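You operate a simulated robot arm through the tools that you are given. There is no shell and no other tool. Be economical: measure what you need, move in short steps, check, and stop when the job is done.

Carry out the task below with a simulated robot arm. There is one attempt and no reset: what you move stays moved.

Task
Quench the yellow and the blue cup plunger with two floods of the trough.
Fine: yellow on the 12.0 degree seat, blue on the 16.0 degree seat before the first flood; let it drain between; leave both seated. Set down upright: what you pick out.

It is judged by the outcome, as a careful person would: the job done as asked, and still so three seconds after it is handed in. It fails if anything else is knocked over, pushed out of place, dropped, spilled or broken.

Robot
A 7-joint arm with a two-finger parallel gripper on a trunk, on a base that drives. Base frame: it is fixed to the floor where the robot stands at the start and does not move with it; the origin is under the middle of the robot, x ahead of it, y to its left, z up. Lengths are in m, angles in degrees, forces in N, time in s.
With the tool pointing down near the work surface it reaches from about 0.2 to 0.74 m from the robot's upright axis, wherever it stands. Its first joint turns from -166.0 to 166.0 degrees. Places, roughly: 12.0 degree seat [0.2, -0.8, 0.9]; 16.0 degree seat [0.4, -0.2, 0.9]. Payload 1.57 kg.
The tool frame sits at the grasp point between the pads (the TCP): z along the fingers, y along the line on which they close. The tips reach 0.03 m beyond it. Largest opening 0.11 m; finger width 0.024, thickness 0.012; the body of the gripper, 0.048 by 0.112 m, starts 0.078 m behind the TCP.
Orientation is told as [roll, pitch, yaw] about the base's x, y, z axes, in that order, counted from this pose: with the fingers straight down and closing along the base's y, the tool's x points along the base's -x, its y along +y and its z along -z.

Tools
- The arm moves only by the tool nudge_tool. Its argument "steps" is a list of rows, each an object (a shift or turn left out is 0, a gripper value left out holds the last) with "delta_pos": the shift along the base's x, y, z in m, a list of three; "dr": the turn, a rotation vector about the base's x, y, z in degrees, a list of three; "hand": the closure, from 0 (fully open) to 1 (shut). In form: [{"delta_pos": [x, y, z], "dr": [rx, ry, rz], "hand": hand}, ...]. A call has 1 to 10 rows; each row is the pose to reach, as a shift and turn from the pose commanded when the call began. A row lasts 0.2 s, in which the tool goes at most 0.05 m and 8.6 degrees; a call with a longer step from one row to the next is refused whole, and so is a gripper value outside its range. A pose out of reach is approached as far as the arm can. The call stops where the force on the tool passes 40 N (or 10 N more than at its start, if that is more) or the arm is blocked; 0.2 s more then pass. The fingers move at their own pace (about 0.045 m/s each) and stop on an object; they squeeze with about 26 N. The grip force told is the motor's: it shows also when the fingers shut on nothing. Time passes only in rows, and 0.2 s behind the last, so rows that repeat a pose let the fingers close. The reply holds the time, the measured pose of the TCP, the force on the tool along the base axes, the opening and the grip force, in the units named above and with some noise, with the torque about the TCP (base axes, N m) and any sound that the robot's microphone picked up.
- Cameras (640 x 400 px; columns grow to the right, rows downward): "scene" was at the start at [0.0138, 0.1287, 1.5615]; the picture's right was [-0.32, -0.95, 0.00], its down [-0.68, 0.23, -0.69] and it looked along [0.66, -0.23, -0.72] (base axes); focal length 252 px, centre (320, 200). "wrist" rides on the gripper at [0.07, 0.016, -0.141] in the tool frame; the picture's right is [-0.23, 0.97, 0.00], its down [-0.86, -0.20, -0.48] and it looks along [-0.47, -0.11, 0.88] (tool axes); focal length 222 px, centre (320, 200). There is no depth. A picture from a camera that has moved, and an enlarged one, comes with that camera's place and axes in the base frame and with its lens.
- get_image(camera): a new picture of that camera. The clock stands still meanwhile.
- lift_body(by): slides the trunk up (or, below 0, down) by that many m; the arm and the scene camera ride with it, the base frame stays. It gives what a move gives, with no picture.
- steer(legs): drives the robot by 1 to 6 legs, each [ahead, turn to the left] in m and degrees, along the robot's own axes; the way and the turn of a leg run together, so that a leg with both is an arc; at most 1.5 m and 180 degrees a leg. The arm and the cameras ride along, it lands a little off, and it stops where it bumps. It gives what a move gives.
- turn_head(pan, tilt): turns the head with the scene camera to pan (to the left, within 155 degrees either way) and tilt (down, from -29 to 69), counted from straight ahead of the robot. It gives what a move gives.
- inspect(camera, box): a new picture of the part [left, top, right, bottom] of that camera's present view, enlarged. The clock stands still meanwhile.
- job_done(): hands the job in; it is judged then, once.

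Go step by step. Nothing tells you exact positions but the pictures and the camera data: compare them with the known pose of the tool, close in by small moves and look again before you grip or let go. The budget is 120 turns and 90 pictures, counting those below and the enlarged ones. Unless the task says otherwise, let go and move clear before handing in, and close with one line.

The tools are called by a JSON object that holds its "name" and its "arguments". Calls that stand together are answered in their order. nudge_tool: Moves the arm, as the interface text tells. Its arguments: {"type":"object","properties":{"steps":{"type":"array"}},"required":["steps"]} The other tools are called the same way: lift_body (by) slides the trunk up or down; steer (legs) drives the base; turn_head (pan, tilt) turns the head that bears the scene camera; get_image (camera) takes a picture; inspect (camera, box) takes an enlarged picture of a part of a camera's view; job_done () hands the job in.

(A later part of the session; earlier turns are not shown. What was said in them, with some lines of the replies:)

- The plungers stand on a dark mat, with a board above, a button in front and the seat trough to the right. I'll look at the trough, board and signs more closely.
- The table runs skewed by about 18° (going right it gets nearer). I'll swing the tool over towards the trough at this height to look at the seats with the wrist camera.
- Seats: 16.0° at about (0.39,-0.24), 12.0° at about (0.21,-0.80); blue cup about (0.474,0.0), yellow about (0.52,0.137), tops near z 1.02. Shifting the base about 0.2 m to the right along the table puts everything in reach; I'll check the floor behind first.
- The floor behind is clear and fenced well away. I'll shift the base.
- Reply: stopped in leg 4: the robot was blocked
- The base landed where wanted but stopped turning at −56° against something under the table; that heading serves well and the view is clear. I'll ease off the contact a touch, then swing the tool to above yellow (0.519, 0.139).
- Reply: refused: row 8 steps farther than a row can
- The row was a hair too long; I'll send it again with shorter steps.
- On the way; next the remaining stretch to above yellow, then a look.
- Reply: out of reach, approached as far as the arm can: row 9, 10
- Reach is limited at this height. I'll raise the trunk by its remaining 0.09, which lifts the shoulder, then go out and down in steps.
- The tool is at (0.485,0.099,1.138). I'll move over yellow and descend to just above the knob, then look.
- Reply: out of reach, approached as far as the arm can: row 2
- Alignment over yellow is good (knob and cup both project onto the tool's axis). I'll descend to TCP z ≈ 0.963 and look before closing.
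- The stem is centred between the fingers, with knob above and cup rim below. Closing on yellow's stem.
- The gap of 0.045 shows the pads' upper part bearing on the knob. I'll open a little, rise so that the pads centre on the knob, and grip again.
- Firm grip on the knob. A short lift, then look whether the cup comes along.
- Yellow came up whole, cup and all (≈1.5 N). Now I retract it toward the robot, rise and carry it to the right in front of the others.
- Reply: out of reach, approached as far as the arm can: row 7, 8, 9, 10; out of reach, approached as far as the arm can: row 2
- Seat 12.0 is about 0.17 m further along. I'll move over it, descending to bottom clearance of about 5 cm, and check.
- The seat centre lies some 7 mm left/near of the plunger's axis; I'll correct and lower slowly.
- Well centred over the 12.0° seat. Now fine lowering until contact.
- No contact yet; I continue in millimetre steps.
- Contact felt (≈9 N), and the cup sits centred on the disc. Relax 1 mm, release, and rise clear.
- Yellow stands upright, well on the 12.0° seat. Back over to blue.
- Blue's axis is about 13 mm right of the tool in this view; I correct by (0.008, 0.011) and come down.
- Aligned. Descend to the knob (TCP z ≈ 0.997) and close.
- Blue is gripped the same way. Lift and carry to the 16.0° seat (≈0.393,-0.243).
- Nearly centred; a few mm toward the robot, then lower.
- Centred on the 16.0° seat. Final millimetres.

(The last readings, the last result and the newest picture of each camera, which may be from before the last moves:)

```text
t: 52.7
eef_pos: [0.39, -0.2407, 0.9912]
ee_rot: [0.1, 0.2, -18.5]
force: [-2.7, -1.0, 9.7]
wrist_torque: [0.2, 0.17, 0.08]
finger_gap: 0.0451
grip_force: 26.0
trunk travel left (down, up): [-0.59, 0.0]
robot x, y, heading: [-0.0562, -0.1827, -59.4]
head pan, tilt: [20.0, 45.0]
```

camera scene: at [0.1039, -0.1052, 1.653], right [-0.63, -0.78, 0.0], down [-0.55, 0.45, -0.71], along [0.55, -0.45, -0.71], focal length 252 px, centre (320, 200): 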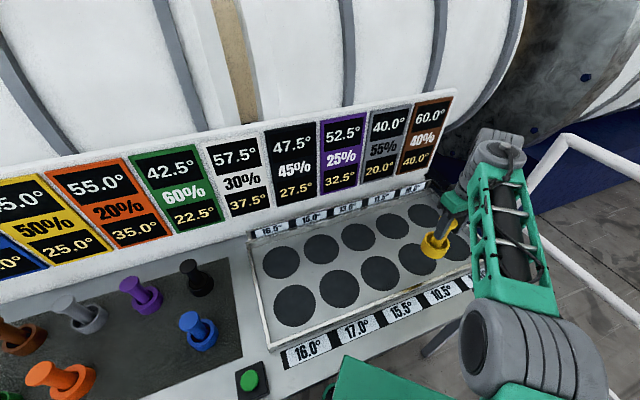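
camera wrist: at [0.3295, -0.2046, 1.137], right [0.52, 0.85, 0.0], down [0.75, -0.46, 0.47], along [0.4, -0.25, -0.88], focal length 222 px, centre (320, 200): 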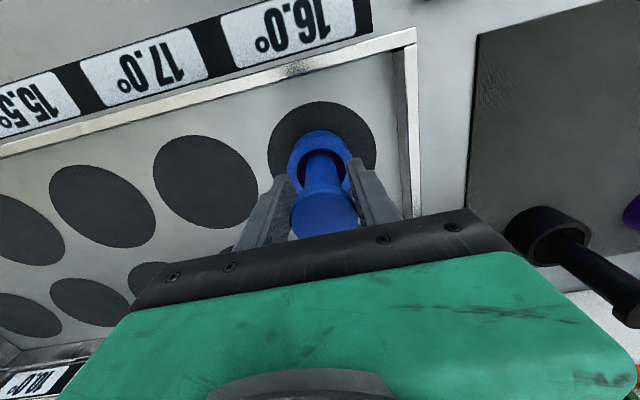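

Seated (≈10 N). Release and rise.

{"name": "nudge_tool", "arguments": {"steps": [{"delta_pos": [0, 0, 0.001]}, {"delta_pos": [0, 0, 0.001], "hand": 0.3}, {"delta_pos": [0, 0, 0.001], "hand": 0.2}, {"delta_pos": [0, 0, 0.001], "hand": 0.2}, {"delta_pos": [0, 0, 0.001], "hand": 0.2}, {"delta_pos": [0, 0, 0.03], "hand": 0.2}, {"delta_pos": [0, 0, 0.07], "hand": 0.2}, {"delta_pos": [0, 0, 0.12], "hand": 0.2}]}}

{"name": "get_image", "arguments": {"camera": "wrist"}}

{"name": "get_image", "arguments": {"camera": "scene"}}

```text
t: 54.5
eef_pos: [0.3892, -0.24, 1.1104]
ee_rot: [0.1, 0.4, -18.5]
force: [-0.2, -0.7, 0.2]
wrist_torque: [0.01, -0.03, 0.03]
finger_gap: 0.088
grip_force: 0.0
trunk travel left (down, up): [-0.59, 0.0]
robot x, y, heading: [-0.0575, -0.1873, -58.9]
head pan, tilt: [20.0, 45.0]
```

```text
56 pictures are left
camera wrist: at [0.3282, -0.2024, 1.2523], right [0.52, 0.85, 0.0], down [0.75, -0.46, 0.47], along [0.4, -0.25, -0.88], focal length 222 px, centre (320, 200)
```

wrist: 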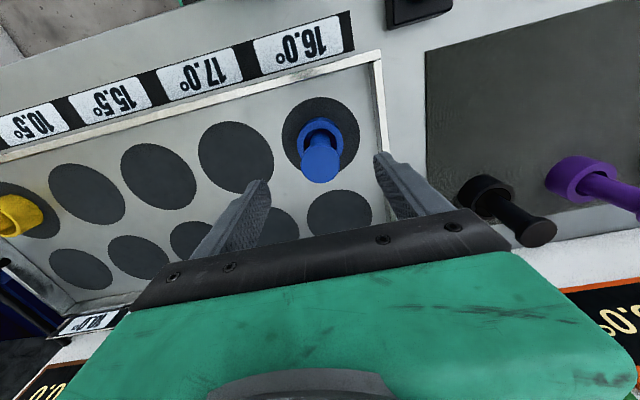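

```text
55 pictures are left
camera scene: at [0.1036, -0.105, 1.6529], right [-0.63, -0.78, 0.0], down [-0.55, 0.45, -0.71], along [0.55, -0.45, -0.71], focal length 252 px, centre (320, 200)
```

scene: 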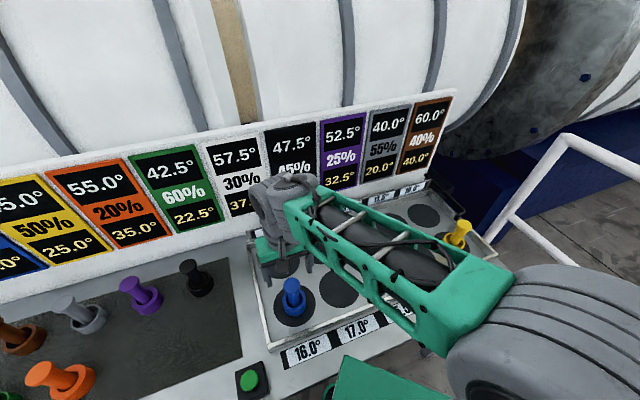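

Both are seated upright. Now to the green button at about (0.301,-0.055) with the fingers shut.

{"name": "nudge_tool", "arguments": {"steps": [{"delta_pos": [-0.018, 0.037, 0.01], "hand": 1}, {"delta_pos": [-0.036, 0.074, 0.01], "hand": 1}, {"delta_pos": [-0.053, 0.111, 0.01], "hand": 1}, {"delta_pos": [-0.07, 0.148, 0], "hand": 1}, {"delta_pos": [-0.088, 0.185, -0.02], "hand": 1}, {"delta_pos": [-0.088, 0.185, -0.06], "hand": 1}, {"delta_pos": [-0.088, 0.185, -0.09], "hand": 1}, {"delta_pos": [-0.088, 0.185, -0.09], "hand": 1}]}}

{"name": "get_image", "arguments": {"camera": "wrist"}}

{"name": "turn_head", "arguments": {"pan": 45, "tilt": 55}}

{"name": "get_image", "arguments": {"camera": "scene"}}

```text
t: 56.3
eef_pos: [0.2999, -0.0544, 1.0188]
ee_rot: [0.3, 0.3, -18.5]
force: [0.3, 0.4, 0.0]
wrist_torque: [0.0, 0.02, 0.01]
finger_gap: 0.0
grip_force: 21.8
trunk travel left (down, up): [-0.59, 0.0]
robot x, y, heading: [-0.0581, -0.1828, -59.1]
head pan, tilt: [20.0, 45.0]
```

```text
54 pictures are left
camera wrist: at [0.2387, -0.0169, 1.1607], right [0.52, 0.85, 0.0], down [0.75, -0.46, 0.47], along [0.4, -0.25, -0.88], focal length 222 px, centre (320, 200)
```

wrist: 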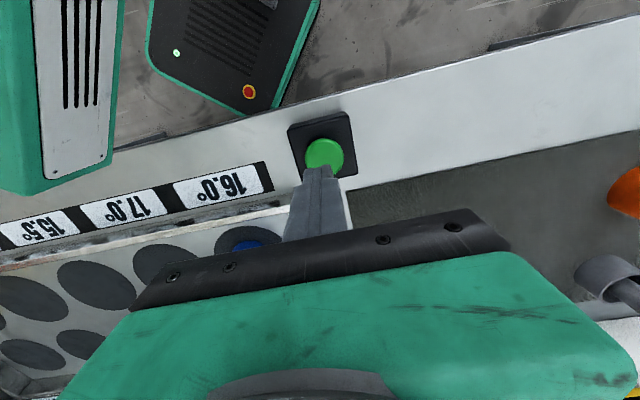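

```text
t: 57.2
eef_pos: [0.2986, -0.054, 1.0201]
ee_rot: [0.0, 0.3, -18.5]
force: [0.0, -0.1, -0.1]
wrist_torque: [0.03, 0.01, -0.01]
finger_gap: 0.0001
grip_force: 21.6
trunk travel left (down, up): [-0.59, 0.0]
robot x, y, heading: [-0.059, -0.1812, -59.0]
head pan, tilt: [45.0, 55.0]
```

```text
53 pictures are left
camera scene: at [0.1107, -0.0713, 1.6396], right [-0.25, -0.97, 0.0], down [-0.79, 0.2, -0.57], along [0.56, -0.14, -0.82], focal length 252 px, centre (320, 200)
```

scene: 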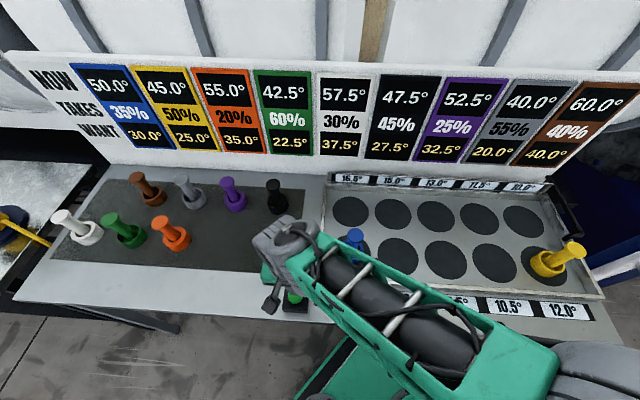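

The fingertips are over the button, and the view shows the board and both plungers. I'll lower step by step to feel for the button.

{"name": "nudge_tool", "arguments": {"steps": [{"delta_pos": [0.0025, 0.004, -0.03]}, {"delta_pos": [0.0025, 0.004, -0.06]}, {"delta_pos": [0.0025, 0.004, -0.066]}, {"delta_pos": [0.0025, 0.004, -0.07]}]}}

{"name": "inspect", "arguments": {"camera": "scene", "box": [220, 220, 380, 330]}}

```text
t: 58.2
eef_pos: [0.3047, -0.0528, 0.954]
ee_rot: [0.4, 0.1, -18.5]
force: [-5.5, -4.6, 35.0]
wrist_torque: [-0.16, 0.22, 0.03]
finger_gap: 0.0
grip_force: 21.1
trunk travel left (down, up): [-0.59, 0.0]
robot x, y, heading: [-0.0586, -0.1859, -59.5]
head pan, tilt: [45.0, 55.0]
heard: click
```

```text
3.64 times, centred on (300, 275) of scene
camera zoom: at [0.1079, -0.0727, 1.6405], right [-0.24, -0.97, 0.0], down [-0.79, 0.2, -0.57], along [0.56, -0.14, -0.82], focal length 915 px, centre (393, -73)
```

zoom: 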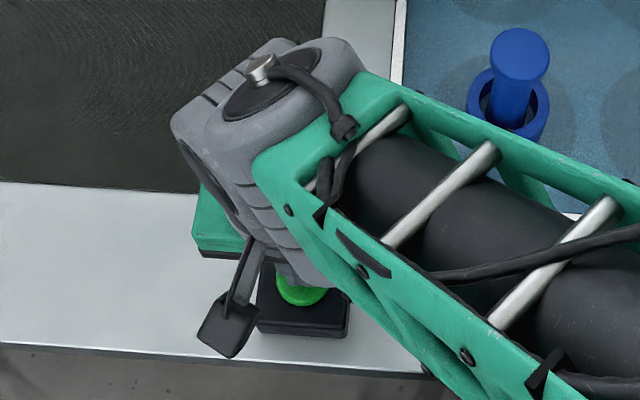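

Click heard and the trough has flooded. I'll lift off at once and watch it.

{"name": "nudge_tool", "arguments": {"steps": [{"delta_pos": [0, 0, 0.03]}, {"delta_pos": [0, 0, 0.045]}]}}

{"name": "get_image", "arguments": {"camera": "scene"}}

```text
t: 58.8
eef_pos: [0.3039, -0.0541, 0.9948]
ee_rot: [0.1, 0.5, -18.5]
force: [-0.8, 1.2, 0.4]
wrist_torque: [-0.01, 0.0, 0.0]
finger_gap: 0.0
grip_force: 21.2
trunk travel left (down, up): [-0.59, 0.0]
robot x, y, heading: [-0.0559, -0.183, -59.0]
head pan, tilt: [45.0, 55.0]
```

```text
51 pictures are left
camera scene: at [0.111, -0.0711, 1.6393], right [-0.24, -0.97, 0.0], down [-0.79, 0.2, -0.57], along [0.56, -0.14, -0.82], focal length 252 px, centre (320, 200)
```

scene: 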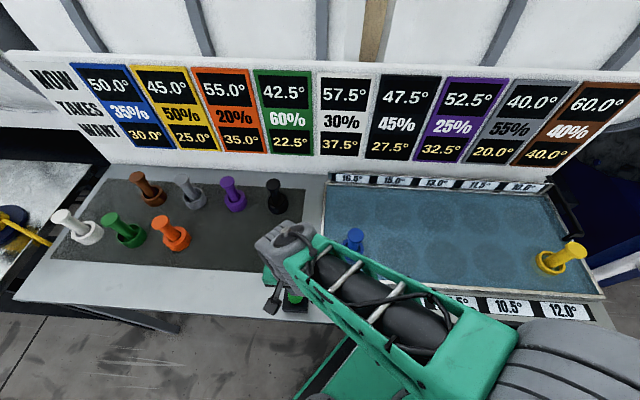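

Trough full, both plungers standing. I wait for it to drain.

{"name": "nudge_tool", "arguments": {"steps": [{"hand": 1}, {"hand": 1}, {"hand": 1}, {"hand": 1}, {"hand": 1}, {"hand": 1}, {"hand": 1}, {"hand": 1}, {"hand": 1}, {"hand": 1}]}}

{"name": "get_image", "arguments": {"camera": "scene"}}

```text
t: 61.0
eef_pos: [0.3036, -0.0531, 0.9972]
ee_rot: [0.1, 0.3, -18.5]
force: [0.1, -0.3, 0.0]
wrist_torque: [-0.01, 0.0, -0.01]
finger_gap: 0.0
grip_force: 21.3
trunk travel left (down, up): [-0.59, 0.0]
robot x, y, heading: [-0.06, -0.1847, -59.3]
head pan, tilt: [45.0, 55.0]
```

```text
50 pictures are left
camera scene: at [0.1107, -0.0712, 1.6395], right [-0.24, -0.97, 0.0], down [-0.79, 0.2, -0.57], along [0.56, -0.14, -0.82], focal length 252 px, centre (320, 200)
```

scene: 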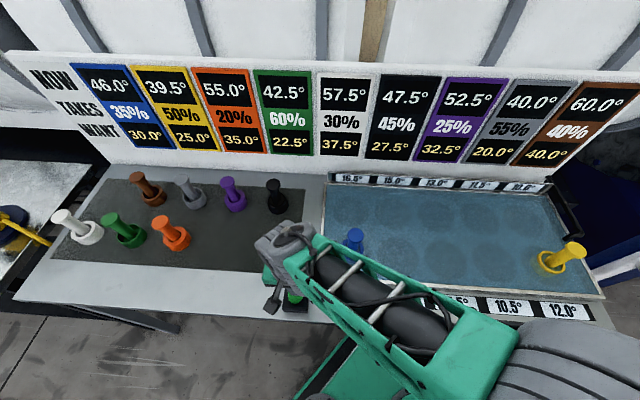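

The readings are falling (blue 46.0°, yellow 39.5°). Still wet; keep waiting.

{"name": "nudge_tool", "arguments": {"steps": [{"hand": 1}, {"hand": 1}, {"hand": 1}, {"hand": 1}, {"hand": 1}, {"hand": 1}, {"hand": 1}, {"hand": 1}, {"hand": 1}, {"hand": 1}]}}

{"name": "nudge_tool", "arguments": {"steps": [{"hand": 1}, {"hand": 1}, {"hand": 1}, {"hand": 1}, {"hand": 1}, {"hand": 1}, {"hand": 1}, {"hand": 1}, {"hand": 1}, {"hand": 1}]}}

{"name": "get_image", "arguments": {"camera": "scene"}}

```text
t: 63.2
eef_pos: [0.3047, -0.0532, 0.9957]
ee_rot: [0.2, 0.3, -18.5]
force: [-0.6, -1.0, 0.8]
wrist_torque: [0.03, -0.04, 0.02]
finger_gap: 0.0
grip_force: 20.8
trunk travel left (down, up): [-0.59, 0.0]
robot x, y, heading: [-0.0606, -0.1843, -59.2]
head pan, tilt: [45.0, 55.0]
```

```text
t: 65.4
eef_pos: [0.3034, -0.0534, 0.9952]
ee_rot: [0.0, 0.3, -18.5]
force: [0.2, 0.7, -0.3]
wrist_torque: [-0.01, 0.0, 0.01]
finger_gap: 0.0
grip_force: 21.1
trunk travel left (down, up): [-0.59, 0.0]
robot x, y, heading: [-0.054, -0.1895, -59.2]
head pan, tilt: [45.0, 55.0]
```

```text
49 pictures are left
camera scene: at [0.1107, -0.0712, 1.6395], right [-0.24, -0.97, 0.0], down [-0.79, 0.2, -0.57], along [0.56, -0.14, -0.82], focal length 252 px, centre (320, 200)
```

scene: 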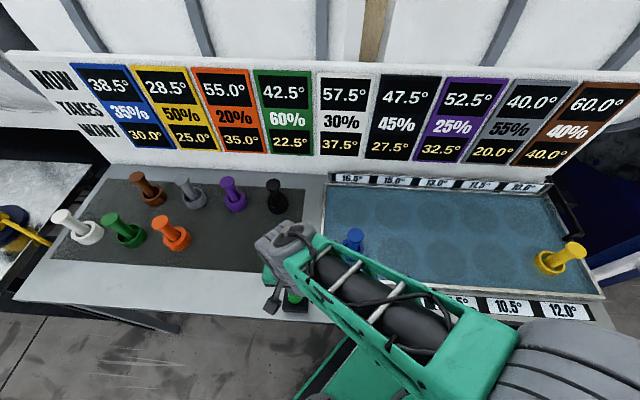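

Blue 38.5°, yellow 28.5°. Keep waiting until the water is gone.

{"name": "nudge_tool", "arguments": {"steps": [{"hand": 1}, {"hand": 1}, {"hand": 1}, {"hand": 1}, {"hand": 1}, {"hand": 1}, {"hand": 1}, {"hand": 1}, {"hand": 1}, {"hand": 1}]}}

{"name": "nudge_tool", "arguments": {"steps": [{"hand": 1}, {"hand": 1}, {"hand": 1}, {"hand": 1}, {"hand": 1}, {"hand": 1}, {"hand": 1}, {"hand": 1}, {"hand": 1}, {"hand": 1}]}}

{"name": "get_image", "arguments": {"camera": "scene"}}

```text
t: 67.6
eef_pos: [0.3043, -0.0536, 0.9959]
ee_rot: [0.1, 0.3, -18.5]
force: [0.3, -0.1, -0.9]
wrist_torque: [-0.01, -0.01, 0.02]
finger_gap: 0.0001
grip_force: 21.7
trunk travel left (down, up): [-0.59, 0.0]
robot x, y, heading: [-0.059, -0.1827, -59.3]
head pan, tilt: [45.0, 55.0]
```

```text
t: 69.8
eef_pos: [0.3054, -0.0534, 0.9957]
ee_rot: [0.2, 0.3, -18.5]
force: [-0.2, 0.4, -0.9]
wrist_torque: [0.0, 0.01, 0.02]
finger_gap: 0.0
grip_force: 21.3
trunk travel left (down, up): [-0.59, 0.0]
robot x, y, heading: [-0.0554, -0.1863, -59.1]
head pan, tilt: [45.0, 55.0]
```

```text
48 pictures are left
camera scene: at [0.1107, -0.0712, 1.6395], right [-0.24, -0.97, 0.0], down [-0.79, 0.2, -0.57], along [0.56, -0.14, -0.82], focal length 252 px, centre (320, 200)
```

scene: 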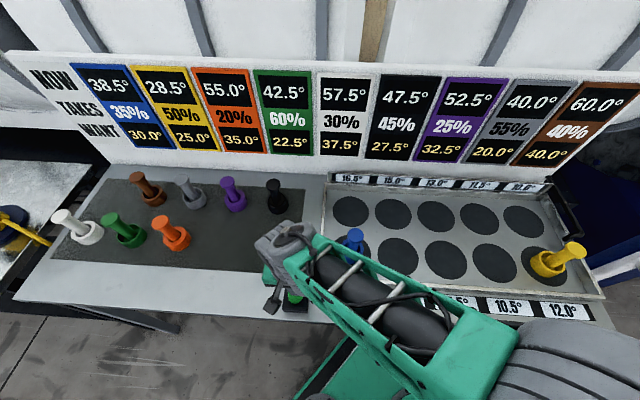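

The trough is drained. A close look at the readings and blue's seat before the second flood.

{"name": "inspect", "arguments": {"camera": "scene", "box": [60, 50, 240, 160]}}

{"name": "inspect", "arguments": {"camera": "scene", "box": [310, 160, 610, 330]}}

```text
3.56 times, centred on (150, 105) of scene
camera zoom: at [0.1107, -0.0712, 1.6395], right [-0.24, -0.97, 0.0], down [-0.79, 0.2, -0.57], along [0.56, -0.14, -0.82], focal length 894 px, centre (924, 538)
```

zoom: 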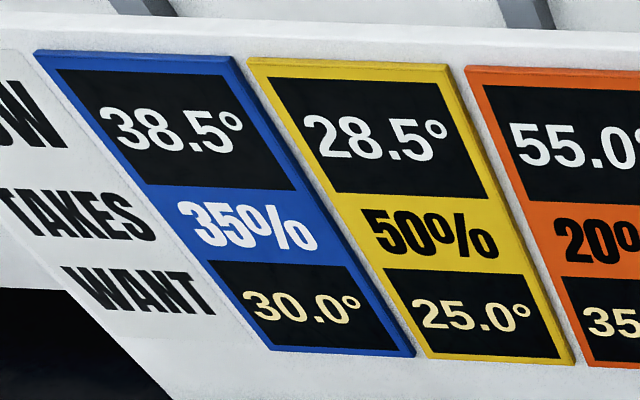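

```text
2.13 times, centred on (460, 245) of scene
camera zoom: at [0.1107, -0.0712, 1.6395], right [-0.24, -0.97, 0.0], down [-0.79, 0.2, -0.57], along [0.56, -0.14, -0.82], focal length 537 px, centre (21, 104)
```

zoom: 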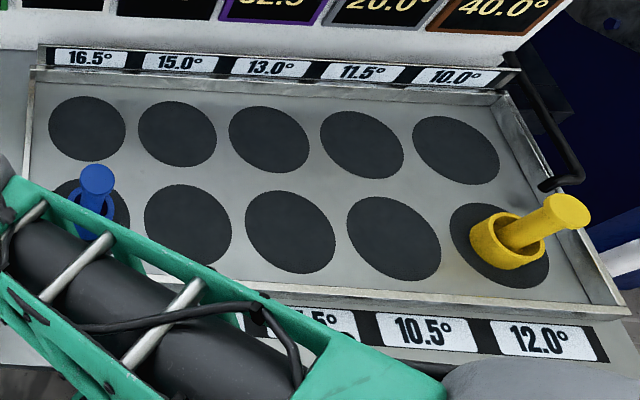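

Both sit correctly on their seats and the trough is dry. Second press of the button.

{"name": "nudge_tool", "arguments": {"steps": [{"delta_pos": [0, 0, -0.025]}, {"delta_pos": [0, 0, -0.037]}, {"delta_pos": [0, 0, -0.041]}, {"delta_pos": [0, 0, -0.045]}]}}

{"name": "nudge_tool", "arguments": {"steps": [{"delta_pos": [0, 0, 0.03]}, {"delta_pos": [0, 0, 0.07]}, {"delta_pos": [0, 0, 0.11]}]}}

{"name": "get_image", "arguments": {"camera": "scene"}}

```text
t: 70.8
eef_pos: [0.305, -0.0519, 0.9539]
ee_rot: [0.4, 0.1, -18.5]
force: [-6.1, -6.8, 34.6]
wrist_torque: [-0.2, 0.19, 0.0]
finger_gap: 0.0
grip_force: 21.2
trunk travel left (down, up): [-0.59, 0.0]
robot x, y, heading: [-0.0568, -0.1842, -59.3]
head pan, tilt: [45.0, 55.0]
heard: click
```

```text
t: 71.6
eef_pos: [0.3014, -0.0521, 1.0617]
ee_rot: [0.1, 0.4, -18.5]
force: [0.4, -0.8, 0.3]
wrist_torque: [0.0, -0.02, 0.02]
finger_gap: 0.0002
grip_force: 21.4
trunk travel left (down, up): [-0.59, 0.0]
robot x, y, heading: [-0.0583, -0.1836, -59.2]
head pan, tilt: [45.0, 55.0]
```

```text
45 pictures are left
camera scene: at [0.1101, -0.0715, 1.6395], right [-0.24, -0.97, 0.0], down [-0.79, 0.2, -0.57], along [0.56, -0.14, -0.82], focal length 252 px, centre (320, 200)
```

scene: 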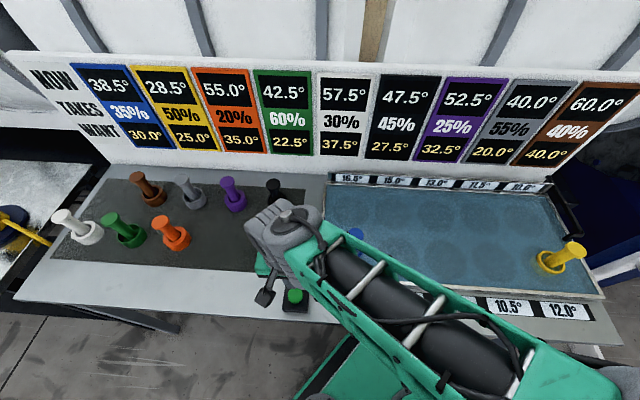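

The second flood is running and the tool is clear. I'll wait for it to run out and drain.

{"name": "nudge_tool", "arguments": {"steps": [{"hand": 1}, {"hand": 1}, {"hand": 1}, {"hand": 1}, {"hand": 1}, {"hand": 1}, {"hand": 1}, {"hand": 1}, {"hand": 1}, {"hand": 1}]}}

{"name": "nudge_tool", "arguments": {"steps": [{"hand": 1}, {"hand": 1}, {"hand": 1}, {"hand": 1}, {"hand": 1}, {"hand": 1}, {"hand": 1}, {"hand": 1}, {"hand": 1}, {"hand": 1}]}}

{"name": "nudge_tool", "arguments": {"steps": [{"hand": 1}, {"hand": 1}, {"hand": 1}, {"hand": 1}, {"hand": 1}, {"hand": 1}, {"hand": 1}, {"hand": 1}, {"hand": 1}, {"hand": 1}]}}

{"name": "nudge_tool", "arguments": {"steps": [{"hand": 1}, {"hand": 1}, {"hand": 1}, {"hand": 1}, {"hand": 1}, {"hand": 1}, {"hand": 1}, {"hand": 1}, {"hand": 1}, {"hand": 1}]}}

{"name": "nudge_tool", "arguments": {"steps": [{"hand": 1}, {"hand": 1}, {"hand": 1}, {"hand": 1}, {"hand": 1}, {"hand": 1}, {"hand": 1}, {"hand": 1}, {"hand": 1}, {"hand": 1}]}}

{"name": "get_image", "arguments": {"camera": "scene"}}

```text
t: 73.8
eef_pos: [0.3032, -0.0507, 1.062]
ee_rot: [0.1, 0.4, -18.5]
force: [-0.3, 0.9, -0.3]
wrist_torque: [0.02, 0.03, 0.0]
finger_gap: 0.0
grip_force: 21.7
trunk travel left (down, up): [-0.59, 0.0]
robot x, y, heading: [-0.0616, -0.1885, -59.1]
head pan, tilt: [45.0, 55.0]
```

```text
t: 76.0
eef_pos: [0.3038, -0.0507, 1.0621]
ee_rot: [0.2, 0.3, -18.6]
force: [0.3, 0.1, -0.1]
wrist_torque: [0.0, -0.02, -0.03]
finger_gap: 0.0
grip_force: 21.1
trunk travel left (down, up): [-0.59, 0.0]
robot x, y, heading: [-0.0613, -0.1877, -59.5]
head pan, tilt: [45.0, 55.0]
```

```text
t: 78.2
eef_pos: [0.3018, -0.0522, 1.0614]
ee_rot: [0.0, 0.3, -18.6]
force: [-0.3, -0.5, -0.4]
wrist_torque: [-0.01, 0.0, 0.01]
finger_gap: 0.0
grip_force: 21.3
trunk travel left (down, up): [-0.59, 0.0]
robot x, y, heading: [-0.0601, -0.1852, -59.5]
head pan, tilt: [45.0, 55.0]
```

```text
t: 80.4
eef_pos: [0.3024, -0.0512, 1.0616]
ee_rot: [0.1, 0.3, -18.5]
force: [0.5, -0.6, -0.3]
wrist_torque: [0.02, 0.01, 0.02]
finger_gap: 0.0
grip_force: 21.5
trunk travel left (down, up): [-0.59, 0.0]
robot x, y, heading: [-0.0601, -0.1874, -59.1]
head pan, tilt: [45.0, 55.0]
```

```text
t: 82.6
eef_pos: [0.3032, -0.0506, 1.0616]
ee_rot: [0.1, 0.2, -18.5]
force: [-0.2, -0.3, 0.0]
wrist_torque: [-0.02, 0.01, 0.0]
finger_gap: 0.0
grip_force: 21.0
trunk travel left (down, up): [-0.59, 0.0]
robot x, y, heading: [-0.0588, -0.1853, -59.1]
head pan, tilt: [45.0, 55.0]
```

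```text
44 pictures are left
camera scene: at [0.1107, -0.0713, 1.6395], right [-0.24, -0.97, 0.0], down [-0.79, 0.2, -0.57], along [0.56, -0.14, -0.82], focal length 252 px, centre (320, 200)
```

scene: 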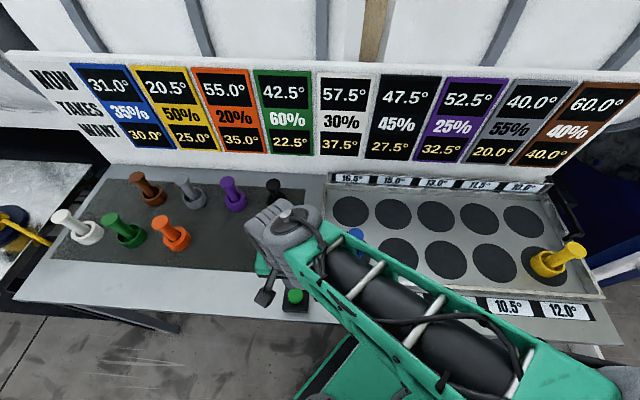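

Both floods are done and the trough is drained (blue 31.0°, yellow 20.5°). One last check of blue from the wrist.

{"name": "get_image", "arguments": {"camera": "wrist"}}

```text
43 pictures are left
camera wrist: at [0.2421, -0.0141, 1.2036], right [0.52, 0.85, 0.0], down [0.75, -0.46, 0.47], along [0.4, -0.25, -0.88], focal length 222 px, centre (320, 200)
```

wrist: 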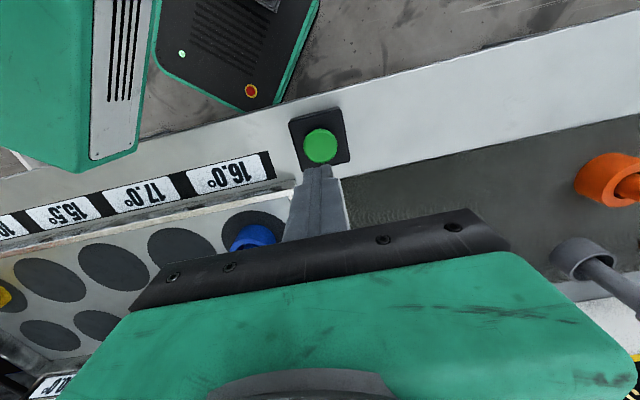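

Blue and yellow both stand on their seats, and the tool is clear. Handing in.

{"name": "job_done", "arguments": {}}

```text
The job is handed in.
```

Yellow is on the 12.0° seat and blue on the 16.0° seat, both upright, after two floods with a full drain in between. The board reads 20.5° for yellow, below its 25.0° WANT, and 31.0° for blue, just above its 30.0° WANT; I kept to the seats and floods you named.
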